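You operate a simulated robot arm through the tools that you are given. There is no shell and no other tool.

Carry out the task below with a simulated robot arm. There is one attempt and no reset: what you move stays moved.

TASK
Turn the burner off, park the gas hose and cap the bottle.
Fine: red burner lever to Off, then the yellow bottle valve shut, then the brass hose end on to the iron stub and the black outlet cap on the outlet.

It is judged by the outcome, as a careful person would: the job done as asked, and still so three seconds after it is handed in. It fails if anything else is knocked over, pushed out of place, dropped, spilled or broken. A push-on lid holds only when it is set on centred and level and pressed home; a screw cap is set on level and turned clockwise until tight.

THE ROBOT
A 6-joint arm with a two-finger gripper, fixed in place. Base frame: the origin is on the floor under the middle of its stand, x ahead of it, y to its left, z up. Lengths are in mm, angles in degrees, forces in N, time in s.
With the tool pointing down near the work surface it reaches from about 320 to 840 mm from the base axis. Its first joint turns from -166.0 to 166.0 degrees. Payload 2.45 kg.
The TCP is the grasp point between the finger pads, 26 mm short of the fingertips. In the tool frame z runs along the fingers and y along their closing line. The gripper opens to 96 mm; its body begins 69 mm behind the TCP.
Orientation is that of the tool frame in the base frame, as a unit quaternion [w, x, y, z]. With the fingers straight down and closing along the base's y, the tool's x points along the base's -x, its y along +y and its z along -z.

THE INTERFACE
- The arm moves only by the tool drive_tool. Its argument "moves" is text: rows parted by semicolons, each of 7 numbers parted by spaces: the shift along the tool's x, y, z in mm, then the turn, a rotation vector about the tool's x, y, z in degrees, then the closure, from 0 (fully open) to 1 (shut). In form: tx ty tz wx wy wz claw; .... A call has 1 to 20 rows; each row is the pose to reach, as a shift and turn from the pose commanded when the call began, along the tool's axes at that moment. A row lasts 0.2 s, in which the tool goes at most 50 mm and 8.6 degrees; a call with a longer step from one row to the next is refused whole, and so is a gripper value outside its range. A pose out of reach is approached as far as the arm can. The call stops where the force on the tool passes 40 N (or 10 N more than at its start, if that is more) or the arm is blocked; 0.2 s more then pass. Each finger travels about 119.9 mm/s and halts on what it meets, pressing with about 42 N; the grip force reading is that of the motor and also rises with nothing between the fingers. The clock runs only during rows and for 0.2 s after the last one: add rows that repeat a pose to give the fingers time. The reply holds the time, the measured pose of the TCP, the force on the tool along the base axes, the opening and the grip force, in the units named above and with some noise, with the torque about the TCP (base axes, N m) and any sound that the robot's microphone picked up.
- Cameras (640 x 400 px; columns grow to the right, rows downward): "scene" is fixed at [46, 650, 1369.5]; the picture's right is [-0.67, -0.74, 0.00], its down [-0.63, 0.57, -0.52] and it looks along [0.39, -0.35, -0.85] (base axes); focal length 249 px, centre (320, 200). "wrist" rides on the gripper at [82, 3, -98] in the tool frame; the picture's right is [-0.04, 1.00, 0.00], its down [-0.73, -0.03, -0.68] and it looks along [-0.68, -0.03, 0.73] (tool axes); focal length 256 px, centre (320, 200). There is no depth. A picture from a camera that has moved, and an enlarged one, comes with that camera's place and axes in the base frame and with its lens.
- grab_frame(camera): a new picture of that camera. The clock stands still meanwhile.
- raise_lower(by): slides the trunk up (or, below 0, down) by that many mm; the arm rides with it, the base frame stays. It gives what a move gives, with no picture.
- enlarge(camera, box): a new picture of the part [left, top, right, bottom] of that camera's present view, enlarged. The clock stands still meanwhile.
- job_done(): hands the job in; it is judged then, once.

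Places have to be worked out from the pictures, the camera data and where the tool is seen. Open the gripper and draw the arm clear of the work before you hand the job in, unless the task says otherwise.

The tools are called after "Call:" as name(argument=value, ...) on one line, values as JSON. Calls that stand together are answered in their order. drive_tool: Moves the arm, as the interface text tells. Its arguments: {"type":"object","properties":{"moves":{"type":"string"}},"required":["moves"]} The other tools are called the same way: raise_lower (by) moves the trunk up or down; grab_frame (camera) takes a picture; enlarge (camera, box) takes an enlarged picture of a part of a camera's view; job_done () hands the job in.

At the start:

```text
clock: 0.0
ee_pos: [303.1, 209.2, 1008.5]
tool_rot: [0.001, 0.0, 1.0, -0.001]
contact_force: [-0.7, -0.6, 0.0]
ft_torque: [-0.01, 0.01, -0.03]
gripper_width: 96.2
finger_force: 0.2
trunk travel left (down, up): [-150.0, 0.0]
```

scene: 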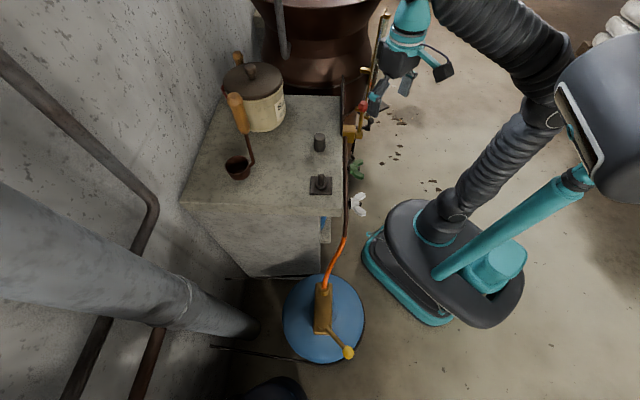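
wrist: 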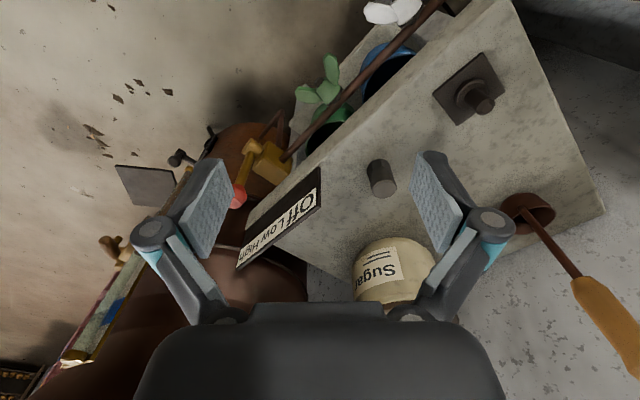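

I'll start by looking closely at the scene from both cameras before moving anything.

Call:
enlarge(camera="scene", box=[280, 60, 440, 160])

Call:
enlarge(camera="scene", box=[260, 140, 420, 240])

Call:
enlarge(camera="scene", box=[240, 260, 400, 360])

Call:
enlarge(camera="wrist", box=[160, 80, 400, 230])

Call:
enlarge(camera="wrist", box=[280, 0, 540, 160])

```text
4.00 times, centred on (360, 110) of scene
camera zoom: at [46.0, 650.0, 1369.5], right [-0.67, -0.74, 0.0], down [-0.63, 0.57, -0.52], along [0.39, -0.35, -0.85], focal length 997 px, centre (160, 560)
```

zoom: 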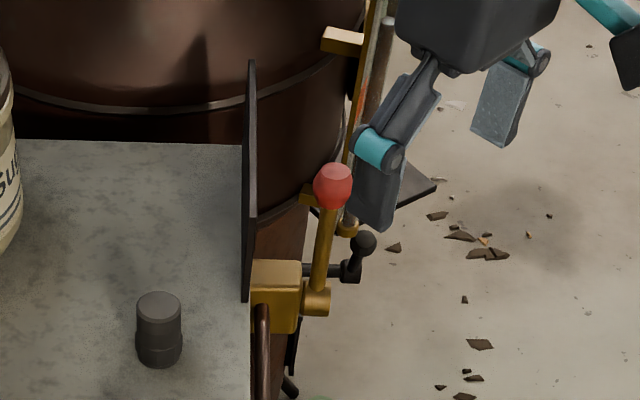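

```text
4.00 times, centred on (340, 190) of scene
camera zoom: at [46.0, 650.0, 1369.5], right [-0.67, -0.74, 0.0], down [-0.63, 0.57, -0.52], along [0.39, -0.35, -0.85], focal length 997 px, centre (240, 240)
```

zoom: 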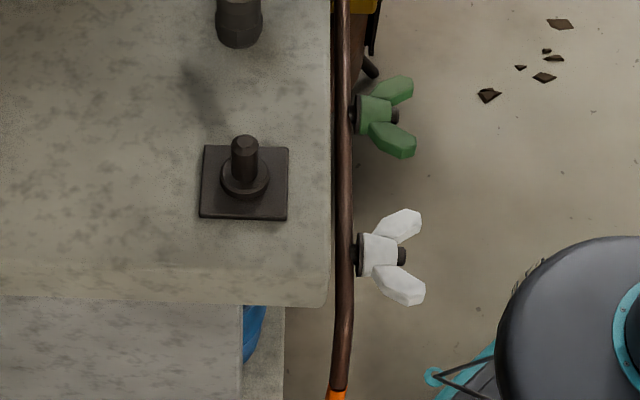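

```text
4.00 times, centred on (320, 310) of scene
camera zoom: at [46.0, 650.0, 1369.5], right [-0.67, -0.74, 0.0], down [-0.63, 0.57, -0.52], along [0.39, -0.35, -0.85], focal length 997 px, centre (320, -240)
```

zoom: 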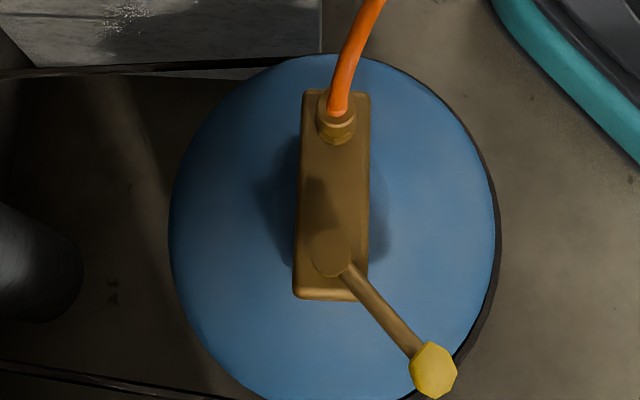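

```text
2.67 times, centred on (280, 155) of wrist
camera zoom: at [220.4, 211.9, 1108.6], right [0.04, 1.0, 0.0], down [0.73, -0.03, 0.68], along [0.68, -0.03, -0.73], focal length 683 px, centre (427, 320)
```

zoom: 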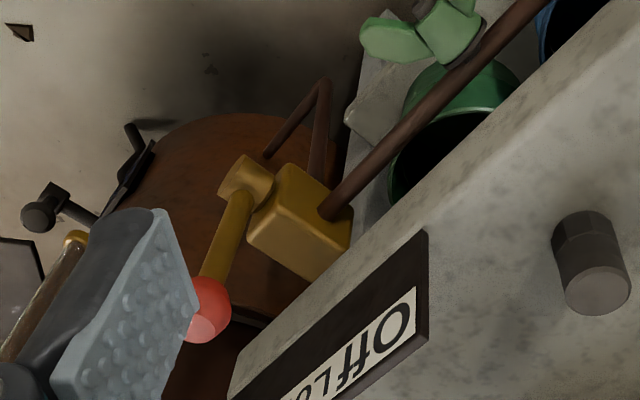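

```text
2.46 times, centred on (410, 80) of wrist
camera zoom: at [220.4, 211.9, 1108.6], right [0.04, 1.0, 0.0], down [0.73, -0.03, 0.68], along [0.68, -0.03, -0.73], focal length 630 px, centre (98, 495)
```

zoom: 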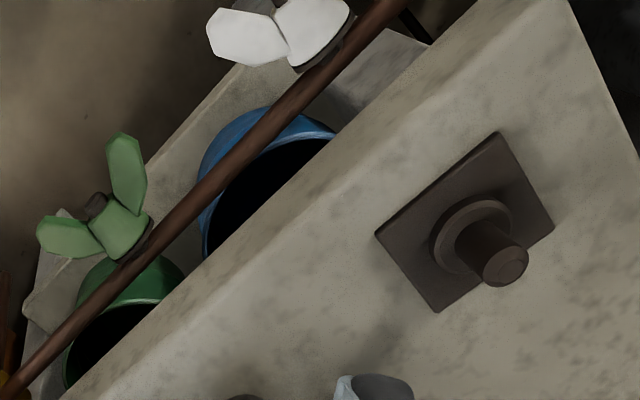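

The bench top sits near z≈795; the red ball triangulates to about (467, 79, 830) with its hub lower at about z≈693. I'll swing the tool in free space to look squarely at the sign and lever.

Call:
drive_tool(moves="1 -20 0 0 0 -8 0; 2 -45 0 0 0 -16 0; 3 -70 0 0 0 -24 0; 3 -95 0 0 0 -32 0; 3 -120 0 0 0 -40 0; 3 -129 0 0 0 -48 0; 3 -129 0 0 0 -48 0")

Call:
grab_frame(camera="wrist")

Call:
grab_frame(camera="scene")

```text
clock: 1.6
ee_pos: [300.8, 80.4, 1006.6]
tool_rot: [0.003, -0.408, 0.913, -0.001]
contact_force: [0.1, 0.2, -0.4]
ft_torque: [-0.01, 0.01, 0.0]
gripper_width: 96.1
finger_force: 0.1
out of reach, approached as far as the arm can: row 5, 6, 7
trunk travel left (down, up): [-150.0, 0.0]
```

```text
taken
camera wrist: at [242.4, 21.5, 1104.6], right [-0.72, 0.7, 0.0], down [0.51, 0.53, 0.68], along [0.48, 0.49, -0.73], focal length 256 px, centre (320, 200)
```

wrist: 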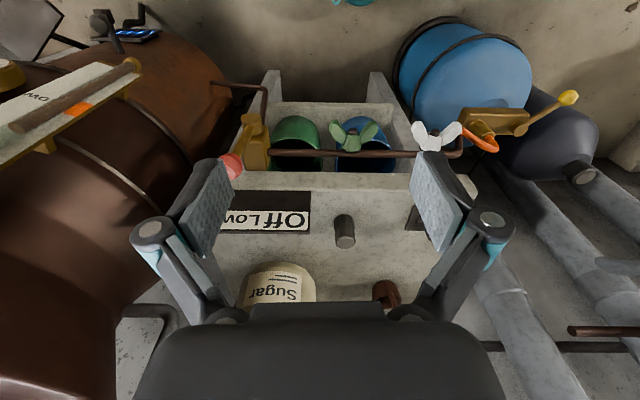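

```text
taken
```

scene: 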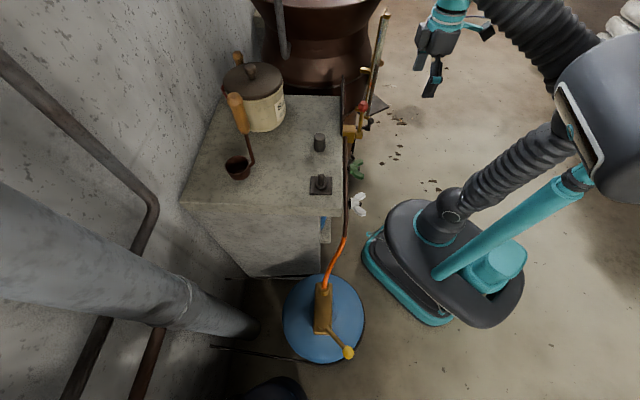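

The view is now square to the bench front. I'll enlarge the lever/sign area and the bottle area.

Call:
enlarge(camera="wrist", box=[180, 80, 340, 240])

Call:
enlarge(camera="wrist", box=[380, 0, 620, 200])

Call:
enlarge(camera="scene", box=[300, 60, 420, 150])

```text
2.50 times, centred on (260, 160) of wrist
camera zoom: at [242.4, 21.5, 1104.6], right [-0.72, 0.7, 0.0], down [0.51, 0.53, 0.68], along [0.48, 0.49, -0.73], focal length 640 px, centre (470, 300)
```

zoom: 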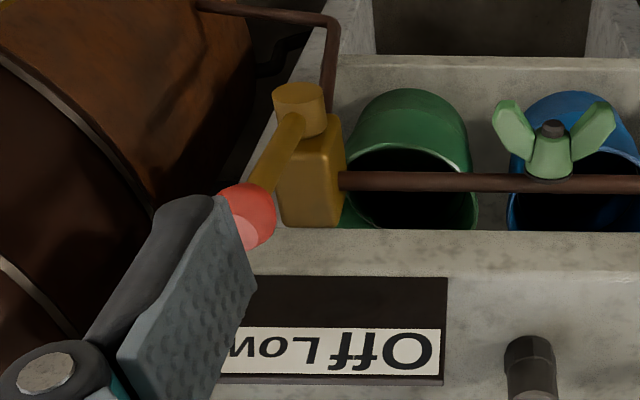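

```text
2.00 times, centred on (500, 100) of wrist
camera zoom: at [242.4, 21.5, 1104.6], right [-0.72, 0.7, 0.0], down [0.51, 0.53, 0.68], along [0.48, 0.49, -0.73], focal length 512 px, centre (-40, 400)
```

zoom: 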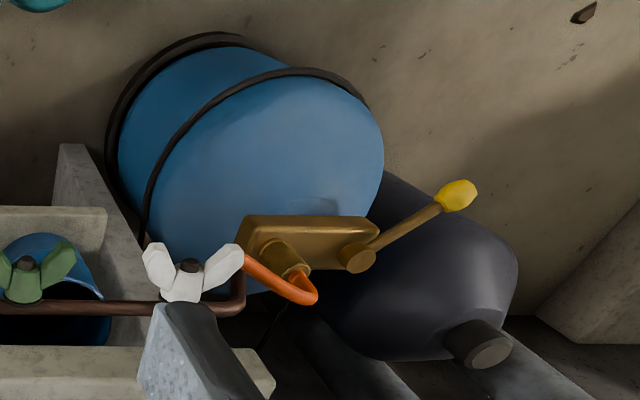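

```text
4.44 times, centred on (360, 105) of scene
camera zoom: at [46.0, 650.0, 1369.5], right [-0.67, -0.74, 0.0], down [-0.63, 0.57, -0.52], along [0.39, -0.35, -0.85], focal length 1108 px, centre (142, 622)
```

zoom: 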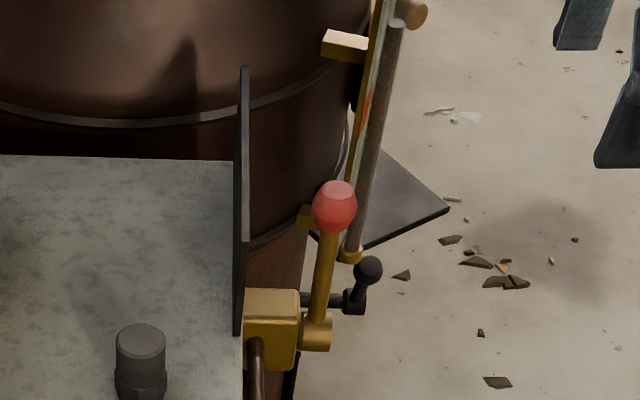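

The lever is nearly vertical, pointing at "Low"; the sign reads Off–Low–High from the robot's left to right, so Off means swinging the ball toward the bench-left (−0.74, 0.67). I'll move above the ball at (465, 80) with the fingers closing along the bench edge.

Call:
drive_tool(moves="-20 -22 5 0 0 0 0; -40 -45 15 0 0 0 0; -62 -70 25 0 0 0 0; -85 -95 40 0 0 0 0; -100 -112 55 0 0 0 0; -109 -122 67 0 0 0 0; -109 -122 67 0 0 0 0")

Call:
grab_frame(camera="wrist")

Call:
grab_frame(camera="scene")

```text
clock: 3.2
ee_pos: [464.7, 78.1, 937.9]
tool_rot: [0.002, -0.407, 0.914, -0.001]
contact_force: [0.9, -0.4, -0.9]
ft_torque: [-0.01, -0.02, -0.03]
gripper_width: 95.9
finger_force: 0.1
trunk travel left (down, up): [-150.0, 0.0]
```

```text
taken
camera wrist: at [406.9, 19.4, 1036.8], right [-0.72, 0.7, 0.0], down [0.51, 0.53, 0.68], along [0.48, 0.49, -0.73], focal length 256 px, centre (320, 200)
```

wrist: 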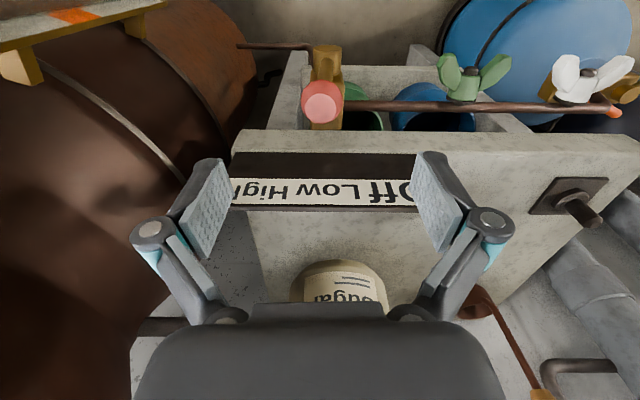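

```text
taken
```

scene: 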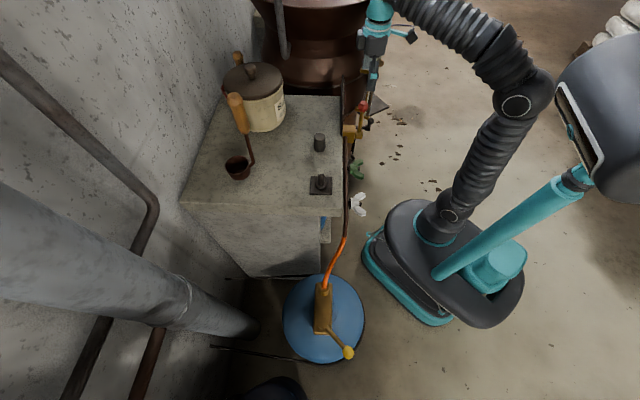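

I'll enlarge the ball and sign to refine the geometry of the lever against the labels.

Call:
enlarge(camera="wrist", box=[230, 30, 430, 230])

Call:
enlarge(camera="wrist", box=[420, 30, 640, 230])

Call:
enlarge(camera="scene", box=[320, 70, 400, 140])

```text
2.00 times, centred on (330, 130) of wrist
camera zoom: at [406.9, 19.4, 1036.8], right [-0.72, 0.7, 0.0], down [0.51, 0.53, 0.68], along [0.48, 0.49, -0.73], focal length 512 px, centre (300, 340)
```

zoom: 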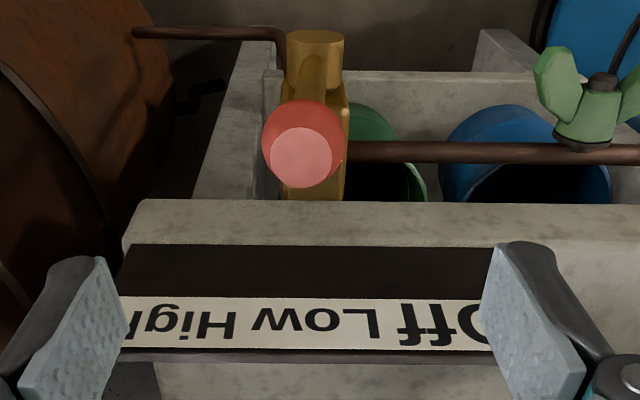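

```text
2.00 times, centred on (530, 130) of wrist
camera zoom: at [406.9, 19.4, 1036.8], right [-0.72, 0.7, 0.0], down [0.51, 0.53, 0.68], along [0.48, 0.49, -0.73], focal length 512 px, centre (-100, 340)
```

zoom: 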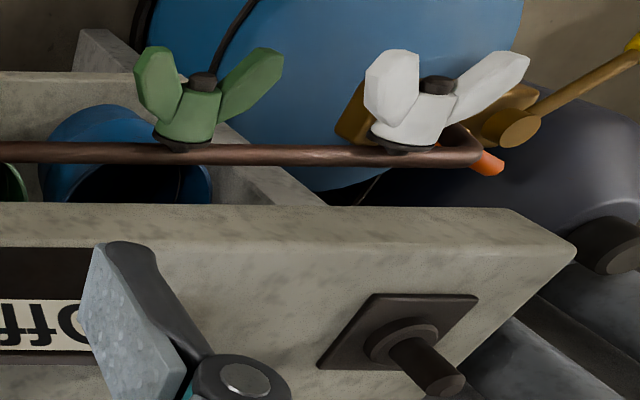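

```text
5.71 times, centred on (360, 105) of scene
camera zoom: at [46.0, 650.0, 1369.5], right [-0.67, -0.74, 0.0], down [-0.63, 0.57, -0.52], along [0.39, -0.35, -0.85], focal length 1424 px, centre (91, 743)
```

zoom: 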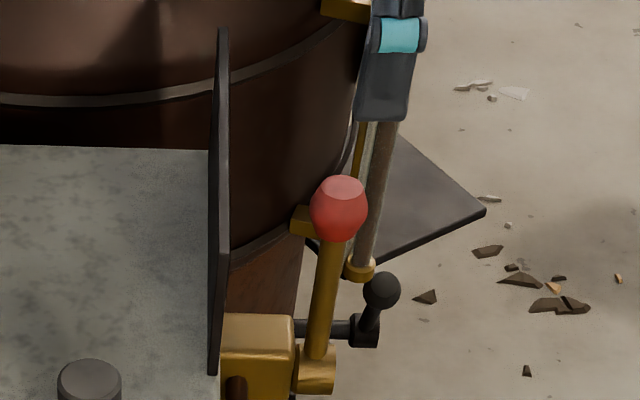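

Ball centre refined to (465, 79.5, 830), about 34 mm in diameter; the lever currently points at Low (about 3° right of vertical). I'll narrow the fingers to about 58 mm and descend to straddle the ball.

Call:
drive_tool(moves="0 0 0 0 0 0 0.4; -1 0.5 10 0 0 0 0.4; -1 0.5 40 0 0 0 0.4; -1 0.5 75 0 0 0 0.4; -1 0.5 100 0 0 0 0.4; -1 0.5 107 0 0 0 0.4; -1 0.5 107 0 0 0 0.4")

Call:
grab_frame(camera="wrist")

Call:
enlarge(camera="scene", box=[320, 70, 400, 140])

```text
clock: 4.8
ee_pos: [465.0, 80.5, 831.0]
tool_rot: [0.001, -0.407, 0.914, -0.001]
contact_force: [-0.1, 0.6, -0.4]
ft_torque: [-0.04, 0.0, -0.01]
gripper_width: 57.6
finger_force: 0.0
trunk travel left (down, up): [-150.0, 0.0]
```

```text
taken
camera wrist: at [407.0, 20.9, 929.5], right [-0.72, 0.7, 0.0], down [0.51, 0.53, 0.68], along [0.48, 0.49, -0.73], focal length 256 px, centre (320, 200)
```

wrist: 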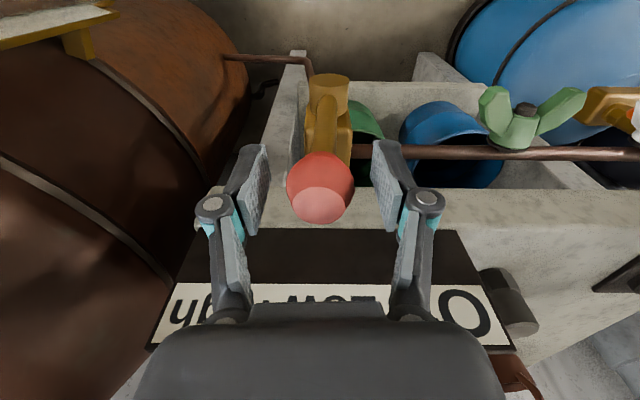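

```text
5.71 times, centred on (360, 105) of scene
camera zoom: at [46.0, 650.0, 1369.5], right [-0.67, -0.74, 0.0], down [-0.63, 0.57, -0.52], along [0.39, -0.35, -0.85], focal length 1424 px, centre (91, 743)
```

zoom: 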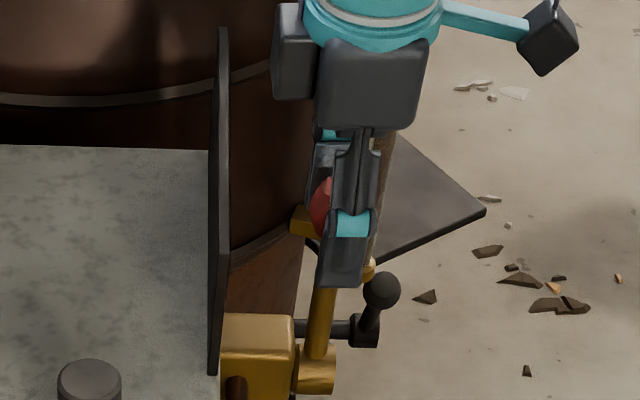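

The ball is centred between the fingers. I'll close to a light straddle (~37 mm) and push the lever left along its arc in small steps, watching the force.

Call:
drive_tool(moves="0 0 0 0 0 0 0.62; 0 0 0 0 0 0 0.62; 0 4 0 2 0 0 0.62; 0 8.5 0 4 0 0 0.62; 0 13 0 6 0 0 0.62; 0 17 0 8 0 0 0.62; 0 21.5 0.5 10 0 0 0.62; 0 26 1 12 0 0 0.62")

Call:
grab_frame(camera="wrist")

Call:
enlarge(camera="scene", box=[320, 70, 400, 140])

```text
clock: 6.6
ee_pos: [445.7, 99.5, 830.3]
tool_rot: [0.043, -0.403, 0.909, -0.096]
contact_force: [0.7, -1.1, 1.0]
ft_torque: [-0.01, 0.02, 0.0]
gripper_width: 36.8
finger_force: 0.4
trunk travel left (down, up): [-150.0, 0.0]
```

```text
taken
camera wrist: at [372.4, 53.4, 927.2], right [-0.7, 0.68, -0.21], down [0.41, 0.62, 0.67], along [0.59, 0.38, -0.71], focal length 256 px, centre (320, 200)
```

wrist: 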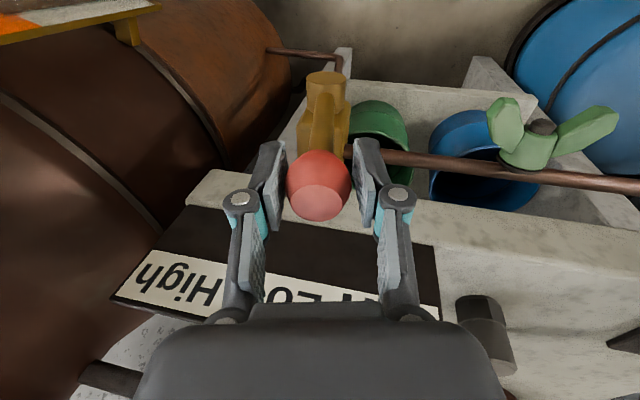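

```text
5.71 times, centred on (360, 105) of scene
camera zoom: at [46.0, 650.0, 1369.5], right [-0.67, -0.74, 0.0], down [-0.63, 0.57, -0.52], along [0.39, -0.35, -0.85], focal length 1424 px, centre (91, 743)
```

zoom: 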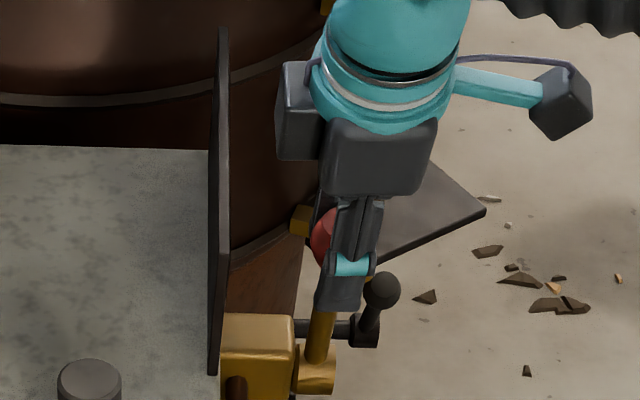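

The lever follows with negligible force. Continue the arc by another 16°, looking for a stop or detent.

Call:
drive_tool(moves="0 4.2 0 2 0 0 0.62; 0 8.5 0 4 0 0 0.62; 0 13 0 6 0 0 0.62; 0 17 0 8 0 0 0.62; 0 21.2 0.6 10 0 0 0.62; 0 25.4 1.2 12 0 0 0.62; 0 29.5 1.8 14 0 0 0.62; 0 33.6 2.5 16 0 0 0.62")

Call:
grab_frame(camera="wrist")

Call:
enlarge(camera="scene", box=[320, 70, 400, 140])

```text
clock: 8.4
ee_pos: [419.9, 120.1, 820.6]
tool_rot: [0.099, -0.395, 0.886, -0.221]
contact_force: [0.4, -0.5, 0.0]
ft_torque: [-0.02, 0.04, 0.03]
gripper_width: 36.9
finger_force: 0.3
trunk travel left (down, up): [-150.0, 0.0]
```

```text
taken
camera wrist: at [328.5, 91.4, 907.7], right [-0.63, 0.62, -0.47], down [0.27, 0.74, 0.61], along [0.73, 0.26, -0.63], focal length 256 px, centre (320, 200)
```

wrist: 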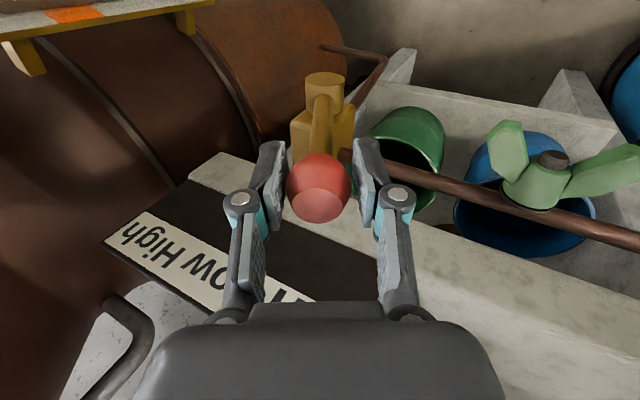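

```text
5.71 times, centred on (360, 105) of scene
camera zoom: at [46.0, 650.0, 1369.5], right [-0.67, -0.74, 0.0], down [-0.63, 0.57, -0.52], along [0.39, -0.35, -0.85], focal length 1424 px, centre (91, 743)
```

zoom: 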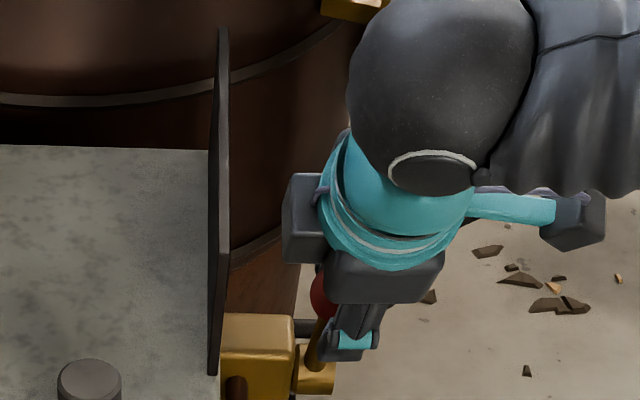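

The lever is now about 25° left of vertical with no stop felt. I'll continue gently, in small steps, to look for the end stop.

Call:
drive_tool(moves="0 3.2 0 1.5 0 0 0.62; 0 6.4 0 3 0 0 0.62; 0 9.6 0 4.5 0 0 0.62; 0 12.8 0.2 6 0 0 0.62; 0 16 0.5 7.5 0 0 0.62")

Call:
grab_frame(camera="wrist")

```text
clock: 9.6
ee_pos: [411.8, 127.7, 813.2]
tool_rot: [0.125, -0.387, 0.87, -0.279]
contact_force: [12.8, -13.4, 4.6]
ft_torque: [0.11, 0.11, -0.12]
gripper_width: 47.4
finger_force: 8.3
trunk travel left (down, up): [-150.0, 0.0]
```

```text
taken
camera wrist: at [311.4, 106.7, 891.9], right [-0.58, 0.57, -0.58], down [0.21, 0.79, 0.57], along [0.79, 0.2, -0.58], focal length 256 px, centre (320, 200)
```

wrist: 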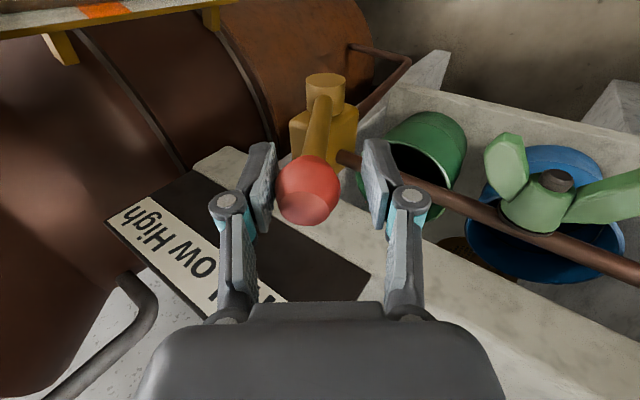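

A stop is met: about 18 N of resistance and the fingers pushed apart, so the lever is at its Off end. I'll back off, open a little and withdraw along the tool axis, then check that the lever stays.

Call:
drive_tool(moves="0 -3 0 0 0 0 0.45; 0 -7 0 0 0 0 0.35; 0 -7 0 0 0 0 0.35; 0 -7 -30 0 0 0 0.35; 0 -7 -70 0 0 0 0.35; 0 -7 -110 0 0 0 0.35; 0 -7 -110 0 0 0 0.35")

Call:
grab_frame(camera="wrist")

Call:
enlarge(camera="scene", box=[320, 70, 400, 140])

```text
clock: 11.2
ee_pos: [368.2, 169.6, 906.2]
tool_rot: [0.124, -0.387, 0.87, -0.28]
contact_force: [0.1, -0.6, 0.8]
ft_torque: [0.0, 0.03, 0.02]
gripper_width: 62.5
finger_force: 0.0
trunk travel left (down, up): [-150.0, 0.0]
```

```text
taken
camera wrist: at [268.4, 147.1, 985.6], right [-0.58, 0.57, -0.58], down [0.21, 0.79, 0.57], along [0.79, 0.2, -0.58], focal length 256 px, centre (320, 200)
```

wrist: 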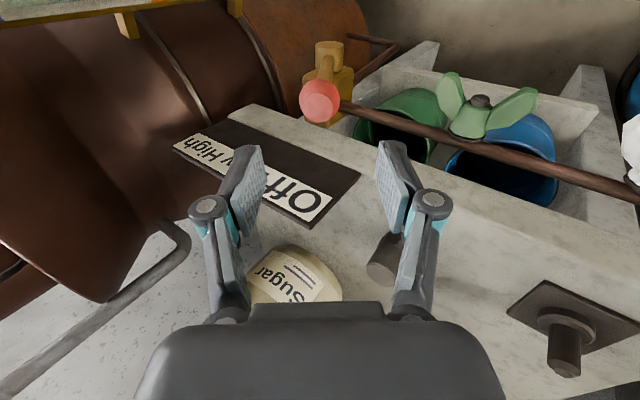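

```text
5.71 times, centred on (360, 105) of scene
camera zoom: at [46.0, 650.0, 1369.5], right [-0.67, -0.74, 0.0], down [-0.63, 0.57, -0.52], along [0.39, -0.35, -0.85], focal length 1424 px, centre (91, 743)
```

zoom: 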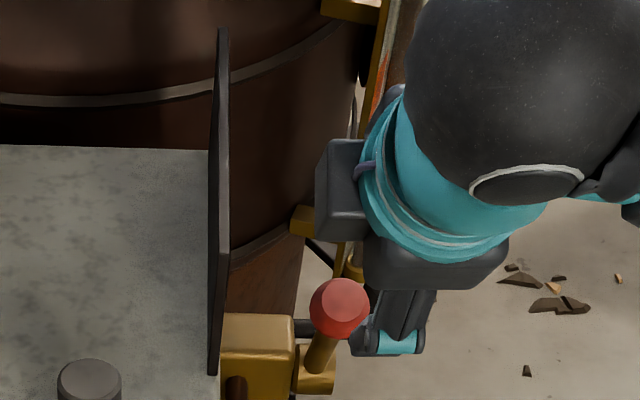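

The ball now sits at (420, 124, 814), i.e. 30° left of vertical, pointing at Off, and it stays there. Next I'll straighten the tool and rise before looking at the bottle.

Call:
drive_tool(moves="0 -7 -10 -7 0 0 0.2; 0 -14 -20 -14 0 0 0.1; 0 -21 -30 -21 0 0 0; 0 -28 -40 -28 0 0 0; 0 -35 -49 -35.5 0 0 0; 0 -35 -49 -35.5 0 0 0")

```text
clock: 12.6
ee_pos: [367.3, 167.8, 967.9]
tool_rot: [0.001, -0.406, 0.914, 0.001]
contact_force: [1.0, 0.0, -0.2]
ft_torque: [-0.01, 0.01, -0.03]
gripper_width: 95.9
finger_force: 0.1
trunk travel left (down, up): [-150.0, 0.0]
```

Tool is level at z≈968. Now I'll swing toward the bottle, staying high, with the camera facing +y.

Call:
drive_tool(moves="-5 37 1 0 0 -5 0; -10 75 2 0 0 -10 0; -15 113 3 0 0 -15 0; -20 150 4 0 0 -20 0; -25 188 5 0 0 -26 0; -31 226 6 0 0 -32 0; -36 264 7 0 0 -37 0; -41 301 8 0 0 -42 0; -41 301 8 0 0 -42 0")

Call:
grab_frame(camera="wrist")

Call:
grab_frame(camera="scene")

```text
clock: 14.6
ee_pos: [169.6, 399.1, 958.0]
tool_rot: [-0.001, 0.707, -0.707, 0.0]
contact_force: [0.4, -1.2, 0.1]
ft_torque: [-0.03, 0.0, -0.03]
gripper_width: 96.0
finger_force: 0.0
trunk travel left (down, up): [-150.0, 0.0]
```

```text
taken
camera wrist: at [165.6, 316.8, 1058.1], right [-1.0, 0.04, 0.0], down [0.03, 0.73, 0.68], along [0.03, 0.68, -0.73], focal length 256 px, centre (320, 200)
```

wrist: 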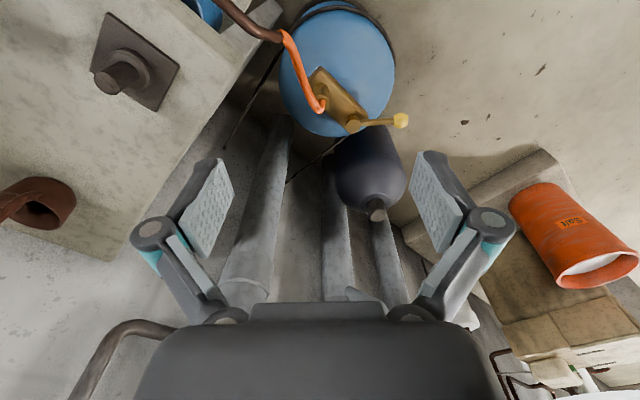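

```text
taken
```

scene: 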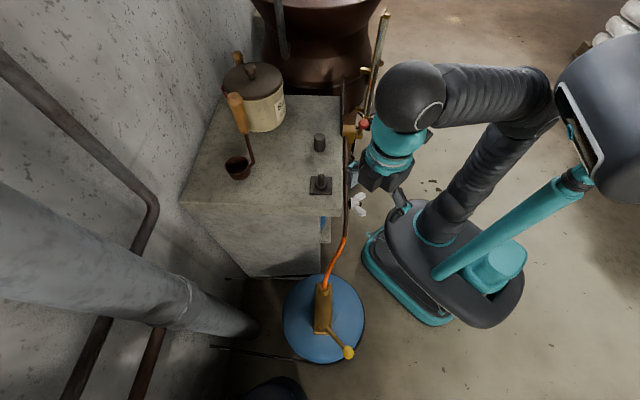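

The bottle, hose and yellow lever are now visible from the front. I'll enlarge them.

Call:
enlarge(camera="wrist", box=[250, 0, 430, 160])

Call:
enlarge(camera="wrist", box=[290, 60, 420, 140])

Call:
enlarge(camera="scene", box=[280, 230, 380, 370])

Call:
enlarge(camera="wrist", box=[60, 0, 220, 120])

```text
2.50 times, centred on (340, 80) of wrist
camera zoom: at [165.6, 316.8, 1058.1], right [-1.0, 0.04, 0.0], down [0.03, 0.73, 0.68], along [0.03, 0.68, -0.73], focal length 640 px, centre (270, 500)
```

zoom: 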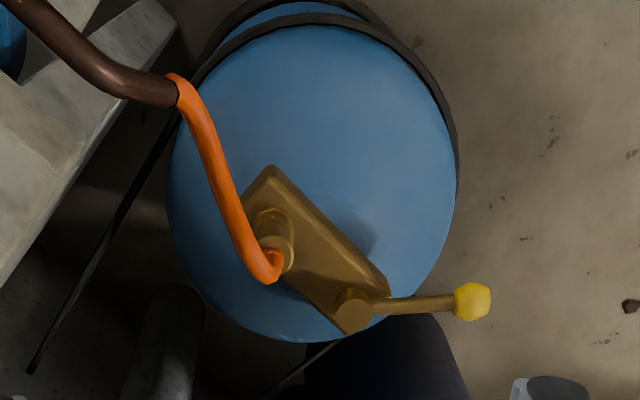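

```text
4.92 times, centred on (355, 100) of wrist
camera zoom: at [165.6, 316.8, 1058.1], right [-1.0, 0.04, 0.0], down [0.03, 0.73, 0.68], along [0.03, 0.68, -0.73], focal length 1260 px, centre (148, 692)
```

zoom: 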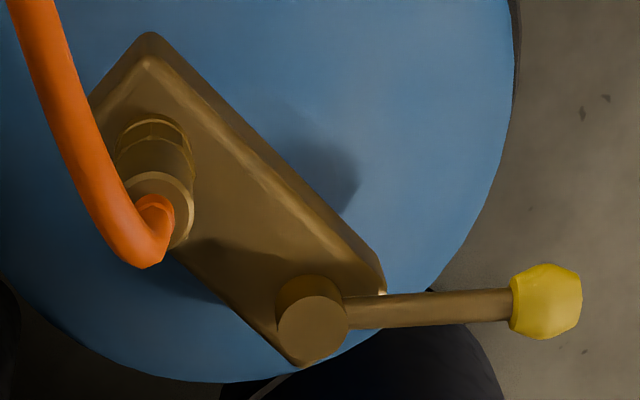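

```text
2.86 times, centred on (330, 300) of scene
camera zoom: at [46.0, 650.0, 1369.5], right [-0.67, -0.74, 0.0], down [-0.63, 0.57, -0.52], along [0.39, -0.35, -0.85], focal length 712 px, centre (291, -86)
```

zoom: 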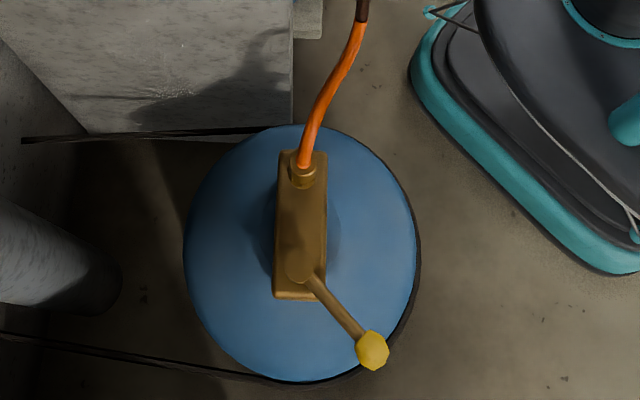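

```text
3.33 times, centred on (140, 60) of wrist
camera zoom: at [165.6, 316.8, 1058.1], right [-1.0, 0.04, 0.0], down [0.03, 0.73, 0.68], along [0.03, 0.68, -0.73], focal length 853 px, centre (920, 667)
```

zoom: 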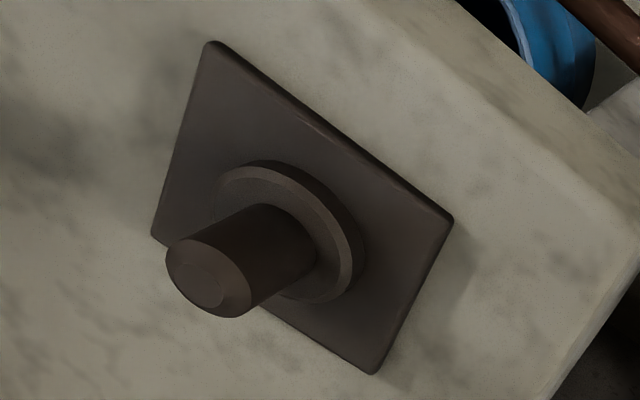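

Yellow lever pivot is near (100, 588, 516), with the knob at about (−8, 586, 511), roughly 45° off the brass block's axis. I need to see which way is shut, so I'll move the camera closer over the bottle.

Call:
drive_tool(moves="-13 7 40 0 0 0 0; -27 14 80 0 0 0 0; -40 20 120 0 0 0 0; -54 27 160 0 0 0 0; -67 34 200 0 0 0 0; -81 40 238 0 0 0 0; -81 40 238 0 0 0 0")

Call:
grab_frame(camera="wrist")

Call:
enlarge(camera="wrist", box=[220, 40, 460, 190])

```text
clock: 16.2
ee_pos: [132.0, 480.0, 720.4]
tool_rot: [0.0, -0.707, 0.707, 0.0]
contact_force: [0.3, -0.2, 0.1]
ft_torque: [0.0, -0.02, 0.01]
gripper_width: 95.6
finger_force: 0.1
trunk travel left (down, up): [-150.0, 0.0]
```

```text
taken
camera wrist: at [128.3, 397.8, 819.9], right [-1.0, 0.04, 0.0], down [0.03, 0.73, 0.68], along [0.03, 0.68, -0.73], focal length 256 px, centre (320, 200)
```

wrist: 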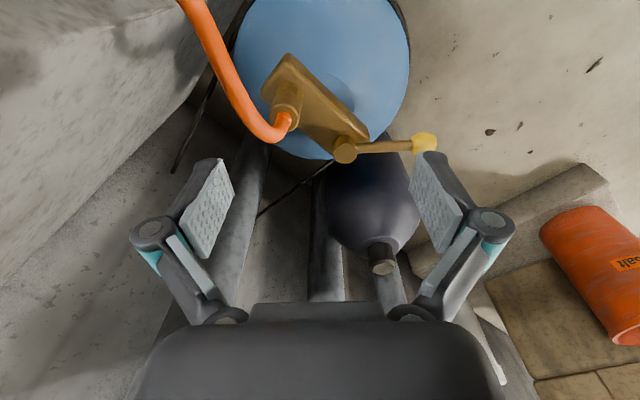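

```text
2.67 times, centred on (340, 115) of wrist
camera zoom: at [128.3, 397.8, 819.9], right [-1.0, 0.04, 0.0], down [0.03, 0.73, 0.68], along [0.03, 0.68, -0.73], focal length 683 px, centre (267, 427)
```

zoom: 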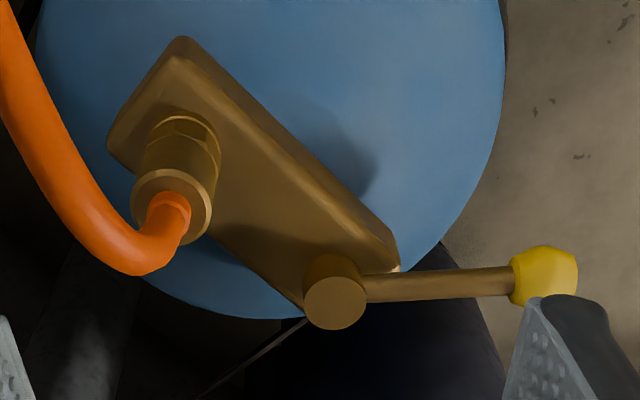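

No markings are visible, and I judge that clockwise (viewed from above) is the shutting direction. I'll go over the knob at (−6.5, 587), turning the tool 90° so the fingers close across the lever.

Call:
drive_tool(moves="-9 12 0 0 0 -7.5 0; -18 23 0 0 0 -15 0; -27 35 0 0 0 -22.5 0; -36 46 0 0 0 -30 0; -45 58 0 0 0 -37.5 0; -54 69 0 0 0 -45 0; -63 81 0 0 0 -52.5 0; -72 92 0 0 0 -60 0; -81 104 0 0 0 -67.5 0; -90 115 0 0 0 -75 0; -98 127 0 0 0 -82.5 0; -106.7 138.5 0 0 0 -90 0; -106.7 138.5 0 0 0 -90 0")

Call:
grab_frame(camera="wrist")

Call:
grab_frame(camera="scene")

```text
clock: 19.0
ee_pos: [-6.3, 588.1, 721.0]
tool_rot: [0.0, 1.0, 0.001, 0.001]
contact_force: [0.4, -1.0, 1.0]
ft_torque: [0.02, 0.01, 0.0]
gripper_width: 96.1
finger_force: 0.2
trunk travel left (down, up): [-150.0, 0.0]
```

```text
taken
camera wrist: at [74.4, 584.7, 820.1], right [-0.04, -1.0, 0.0], down [-0.74, 0.03, 0.68], along [-0.68, 0.03, -0.74], focal length 256 px, centre (320, 200)
```

wrist: 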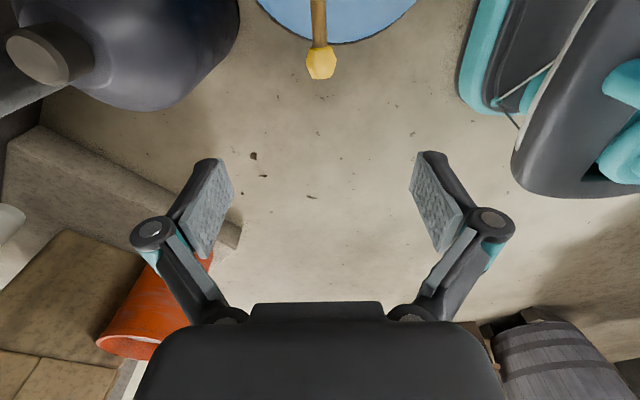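

```text
taken
```

scene: 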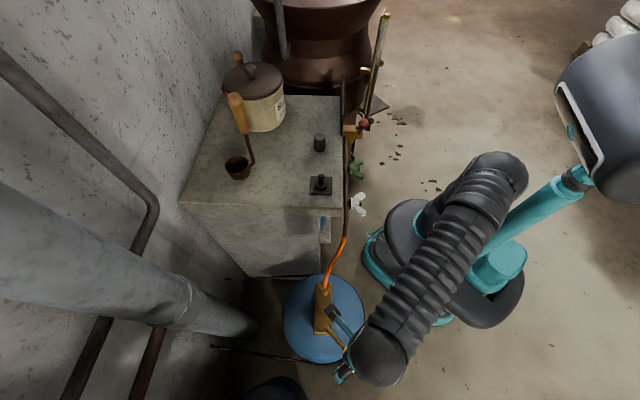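

The knob is directly beneath, seen at about (−5, 587, 510). I'll narrow the fingers to ~58 mm and descend to straddle it.

Call:
drive_tool(moves="0 0 20 0 0 0 0.4; 0.5 0.5 60 0 0 0 0.4; 0.5 0.5 100 0 0 0 0.4; 0.5 0.5 140 0 0 0 0.4; 0.5 0.5 170 0 0 0 0.4; 0.5 0.5 170 0 0 0 0.4")

Call:
grab_frame(camera="wrist")

Call:
enlarge(camera="scene", box=[280, 250, 400, 390])

```text
clock: 20.4
ee_pos: [-5.2, 587.3, 550.8]
tool_rot: [0.001, 1.0, 0.0, 0.001]
contact_force: [0.7, 0.3, 0.6]
ft_torque: [-0.01, 0.01, -0.03]
gripper_width: 57.8
finger_force: 0.0
trunk travel left (down, up): [-150.0, 0.0]
```

```text
taken
camera wrist: at [75.5, 583.5, 650.3], right [-0.04, -1.0, 0.0], down [-0.73, 0.03, 0.68], along [-0.68, 0.03, -0.74], focal length 256 px, centre (320, 200)
```

wrist: 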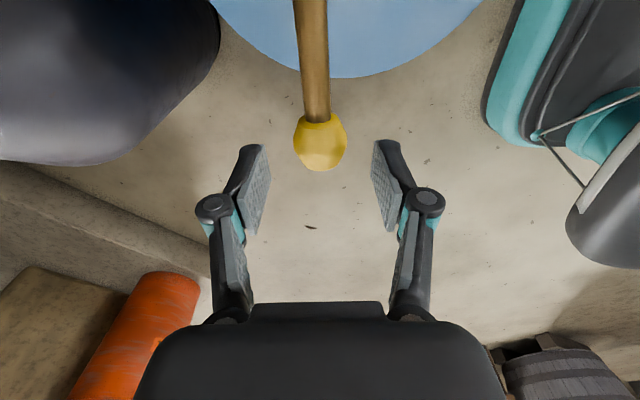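

```text
2.86 times, centred on (340, 320) of scene
camera zoom: at [46.0, 650.0, 1369.5], right [-0.67, -0.74, 0.0], down [-0.63, 0.57, -0.52], along [0.39, -0.35, -0.85], focal length 712 px, centre (263, -143)
```

zoom: 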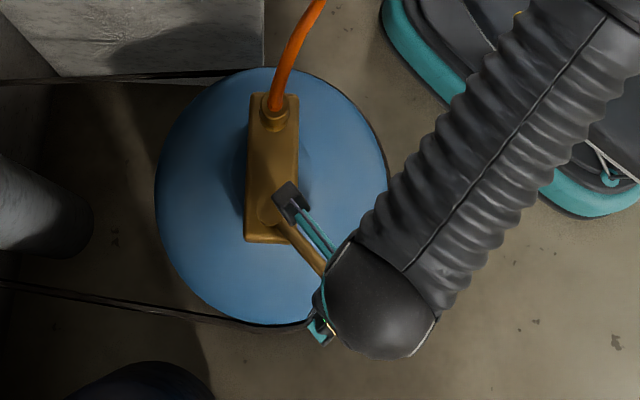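

Knob is centred between the fingers and clear. I'll descend to z≈517, close to a light straddle, and try a small clockwise push (toward +y).

Call:
drive_tool(moves="0 0 20 0 0 0 0.4; 0 0 34 0 0 0 0.4; 0 0 34 0 0 0 0.6; 0 0 34 0 0 0 0.6; 0 -4 34 0 0 0 0.6; 0.2 -8 34 0 0 4 0.6; 0.8 -13 34 0 0 7 0.6; 1.4 -17 34 0 0 9 0.6")

Call:
grab_frame(camera="wrist")

```text
clock: 22.2
ee_pos: [-2.9, 604.9, 514.1]
tool_rot: [0.003, 0.997, -0.079, 0.002]
contact_force: [1.9, -16.5, -3.5]
ft_torque: [-0.03, -0.08, 0.1]
gripper_width: 47.7
finger_force: 6.9
trunk travel left (down, up): [-150.0, 0.0]
```

```text
taken
camera wrist: at [75.1, 587.3, 614.8], right [-0.2, -0.98, 0.0], down [-0.72, 0.15, 0.68], along [-0.66, 0.13, -0.74], focal length 256 px, centre (320, 200)
```

wrist: 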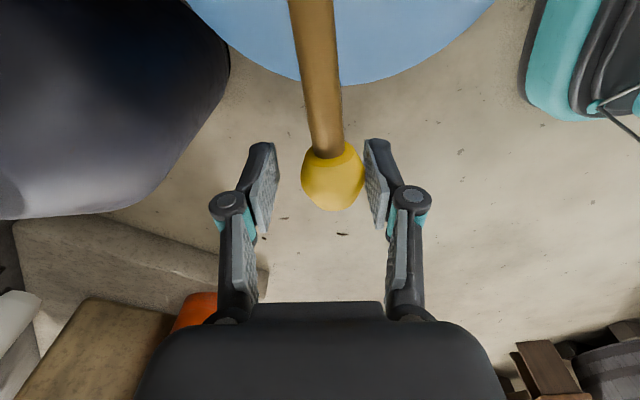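

Clockwise gives only ~5° before a firm ~17 N resistance that spreads the fingers, so that looks like one end stop. I'll check the other direction with a gentle counter-push.

Call:
drive_tool(moves="0 6 0 0 0 0 0.6; 0 12 0 0 0 -2 0.6; 0 16 0 0 0 -4 0.6; 0 20 0 0 0 -6 0.6; 0 24 0 0 0 -9 0.6; 0 28 0 0 0 -12 0.6; 0 32 0 0 0 -15 0.6")

Call:
grab_frame(camera="wrist")

```text
clock: 23.8
ee_pos: [-10.8, 572.9, 516.4]
tool_rot: [0.0, 0.999, 0.054, 0.0]
contact_force: [0.8, 0.0, 0.7]
ft_torque: [0.02, -0.02, -0.02]
gripper_width: 38.4
finger_force: 0.2
trunk travel left (down, up): [-150.0, 0.0]
```

```text
taken
camera wrist: at [69.8, 577.7, 615.7], right [0.07, -1.0, 0.0], down [-0.73, -0.05, 0.68], along [-0.68, -0.04, -0.74], focal length 256 px, centre (320, 200)
```

wrist: 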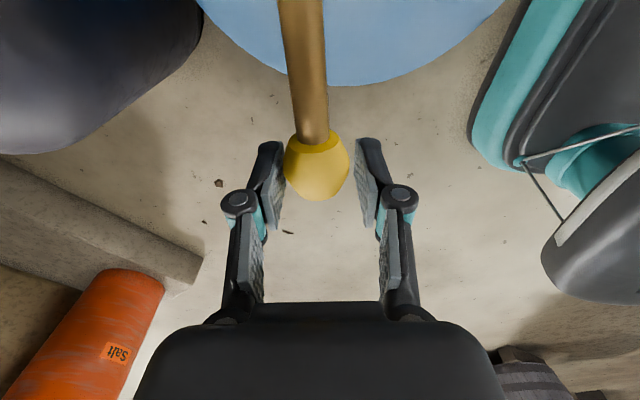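

Counter-clockwise moves freely (no force), so the lever was resting near its open end; the real travel is counter-clockwise. I'll follow the arc that way and look for the stop.

Call:
drive_tool(moves="0.3 7.8 0 0 0 -4 0.6; 1.1 15.6 0 0 0 -8 0.6; 2.4 23.3 0 0 0 -12 0.6; 4.3 30.9 0 0 0 -16 0.6; 6.8 38.3 0 0 0 -20 0.6; 9.7 45.6 0 0 0 -24 0.6; 13.1 52.6 0 0 0 -28 0.6; 17 59.4 0 0 0 -32 0.6; 21.4 65.8 0 0 0 -36 0.6; 26.2 72 0 0 0 -40 0.6")

Call:
grab_frame(camera="wrist")

Call:
grab_frame(camera="scene")

```text
clock: 26.0
ee_pos: [23.7, 504.2, 516.1]
tool_rot: [0.0, 0.92, 0.392, 0.002]
contact_force: [-1.3, 0.6, -0.2]
ft_torque: [0.01, -0.03, 0.0]
gripper_width: 39.1
finger_force: 0.4
trunk travel left (down, up): [-150.0, 0.0]
```

```text
taken
camera wrist: at [81.1, 559.9, 614.9], right [0.69, -0.72, 0.0], down [-0.53, -0.51, 0.68], along [-0.49, -0.47, -0.74], focal length 256 px, centre (320, 200)
```

wrist: 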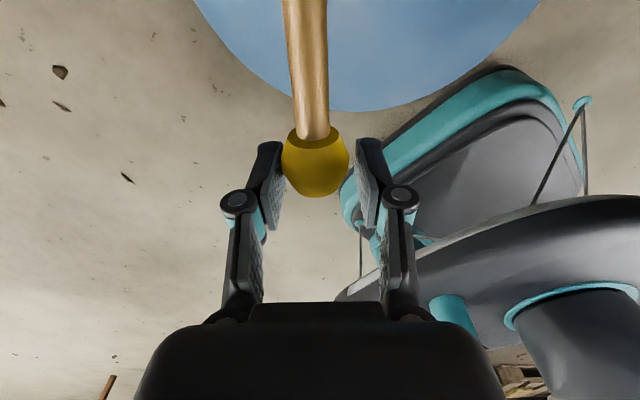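

```text
taken
```

scene: 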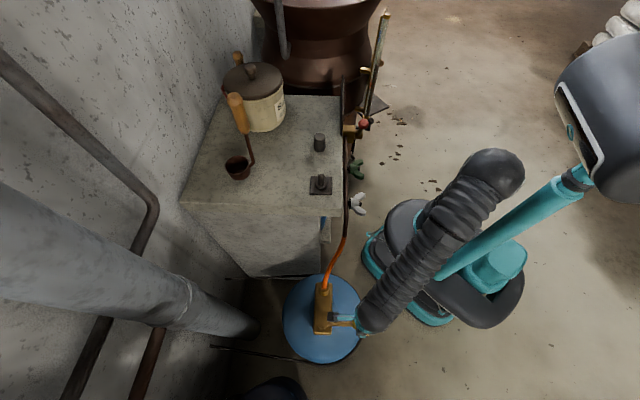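

Now at roughly 228°, square across the block, still with no resistance. I'll carry on gently for a few degrees to find whether the stop is here.

Call:
drive_tool(moves="0.3 5.8 0 0 0 -3 0.6; 0.7 11.6 0 0 0 -6 0.6; 1.4 17.5 0 0 0 -9 0.6; 2.4 23.3 0 0 0 -12 0.6")

Call:
grab_frame(camera="wrist")

```text
clock: 27.0
ee_pos: [42.0, 491.1, 515.9]
tool_rot: [-0.001, 0.874, 0.486, 0.002]
contact_force: [-24.8, 21.9, -9.7]
ft_torque: [0.11, -0.07, 0.17]
gripper_width: 57.8
finger_force: 15.0
trunk travel left (down, up): [-150.0, 0.0]
```

```text
taken
camera wrist: at [85.8, 557.7, 615.6], right [0.83, -0.56, 0.0], down [-0.41, -0.61, 0.68], along [-0.38, -0.56, -0.74], focal length 256 px, centre (320, 200)
```

wrist: 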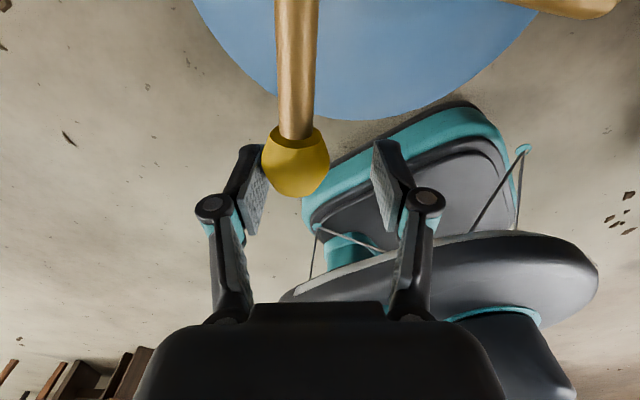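

A firm stop (~33 N, fingers spread) is met with the lever square across the block, so the valve is at its shut end. I'll back off, open and lift clear.

Call:
drive_tool(moves="0 -6 0 0 0 0 0.45; 0 -12 0 0 0 0 0.36; 0 -12 0 0 0 0 0.36; 0 -12 -40 0 0 0 0.36; 0 -12 -85 0 0 0 0.2; 0 -12 -130 0 0 0 0; 0 -12 -175 0 0 0 0; 0 -12 -200 0 0 0 0; 0 -12 -200 0 0 0 0")

Call:
grab_frame(camera="wrist")

Call:
enlarge(camera="scene", box=[280, 230, 380, 370])

```text
clock: 29.0
ee_pos: [30.2, 496.5, 716.8]
tool_rot: [0.0, 0.875, 0.485, 0.002]
contact_force: [0.2, -0.8, 0.4]
ft_torque: [0.02, 0.01, 0.03]
gripper_width: 96.0
finger_force: 0.2
trunk travel left (down, up): [-150.0, 0.0]
```

```text
taken
camera wrist: at [76.7, 563.0, 816.2], right [0.83, -0.56, 0.0], down [-0.41, -0.61, 0.68], along [-0.38, -0.56, -0.73], focal length 256 px, centre (320, 200)
```

wrist: 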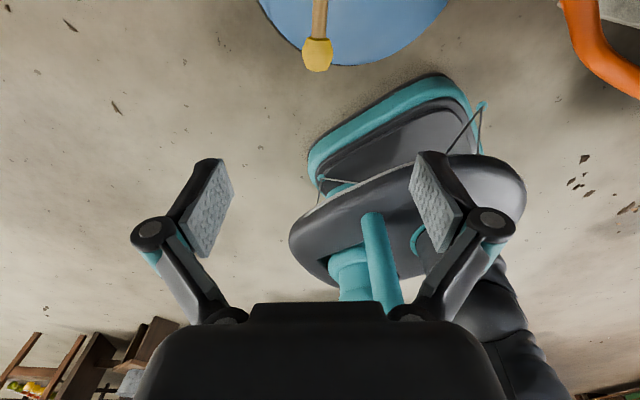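

```text
2.86 times, centred on (330, 300) of scene
camera zoom: at [46.0, 650.0, 1369.5], right [-0.67, -0.74, 0.0], down [-0.63, 0.57, -0.52], along [0.39, -0.35, -0.85], focal length 712 px, centre (291, -86)
```

zoom: 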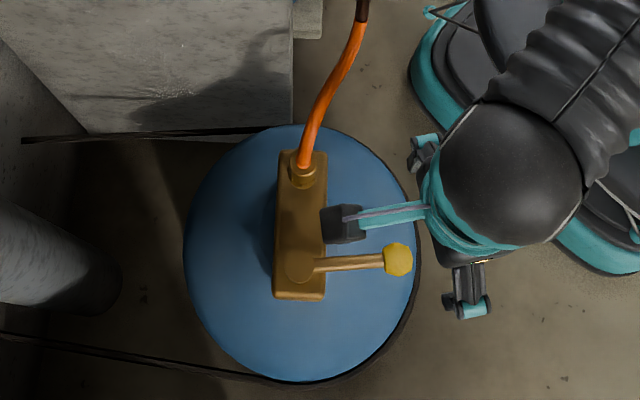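

The lever now lies square across the block and stays there. Next I'll unwind the wrist back toward the normal heading, staying above everything, to study the hose end.

Call:
drive_tool(moves="0 0 -4 0 0 8.2 0; 0 0 -8 0 0 16.4 0; 0 0 -12 0 0 24.6 0; 0 0 -16 0 0 32.8 0; 0 0 -20 0 0 41 0; 0 0 -24 0 0 49.2 0; 0 0 -28 0 0 57.4 0; 0 0 -32 0 0 65.6 0; 0 0 -36 0 0 73.8 0; 0 0 -40 0 0 82 0; 0 0 -40 0 0 90.2 0; 0 0 -40 0 0 98.4 0; 0 0 -40 0 0 106.6 0; 0 0 -40 0 0 114.8 0; 0 0 -40 0 0 123 0; 0 0 -40 0 0 131.2 0; 0 0 -40 0 0 139.4 0; 0 0 -40 0 0 147.6 0; 0 0 -40 0 0 147.6 0")

```text
clock: 33.0
ee_pos: [32.9, 496.8, 757.1]
tool_rot: [0.0, 0.709, -0.705, 0.001]
contact_force: [0.3, -0.1, -0.5]
ft_torque: [-0.02, 0.0, -0.01]
gripper_width: 96.1
finger_force: 0.1
trunk travel left (down, up): [-150.0, 0.0]
```

Heading is back to +y. Now I'll yaw to face along the bench normal (heading 45°) near the bottle.

Call:
drive_tool(moves="5 -13 0 0 0 7.5 0; 10 -26 0 0 0 15 0; 16 -39 0 0 0 22.5 0; 21 -52 0 0 0 30 0; 27 -65 0 0 0 37.5 0; 32 -77 0 0 0 44.5 0; 32 -77 0 0 0 44.5 0")

Call:
grab_frame(camera="wrist")

```text
clock: 34.6
ee_pos: [110.2, 464.2, 756.9]
tool_rot: [0.001, -0.39, 0.921, 0.0]
contact_force: [-0.5, -0.8, 0.1]
ft_torque: [-0.01, -0.01, -0.02]
gripper_width: 96.0
finger_force: 0.0
trunk travel left (down, up): [-150.0, 0.0]
```

```text
taken
camera wrist: at [49.0, 406.6, 856.1], right [-0.69, 0.73, 0.0], down [0.53, 0.51, 0.68], along [0.49, 0.47, -0.73], focal length 256 px, centre (320, 200)
```

wrist: 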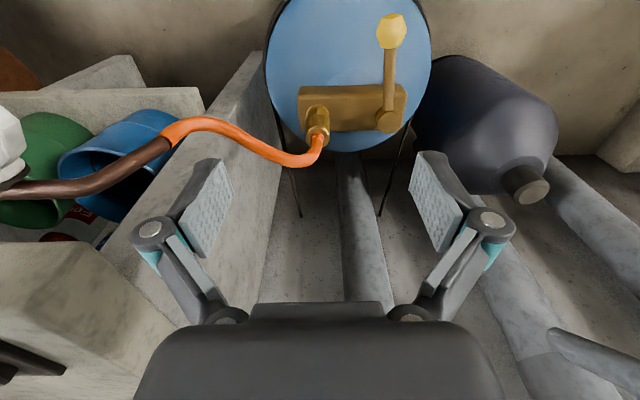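

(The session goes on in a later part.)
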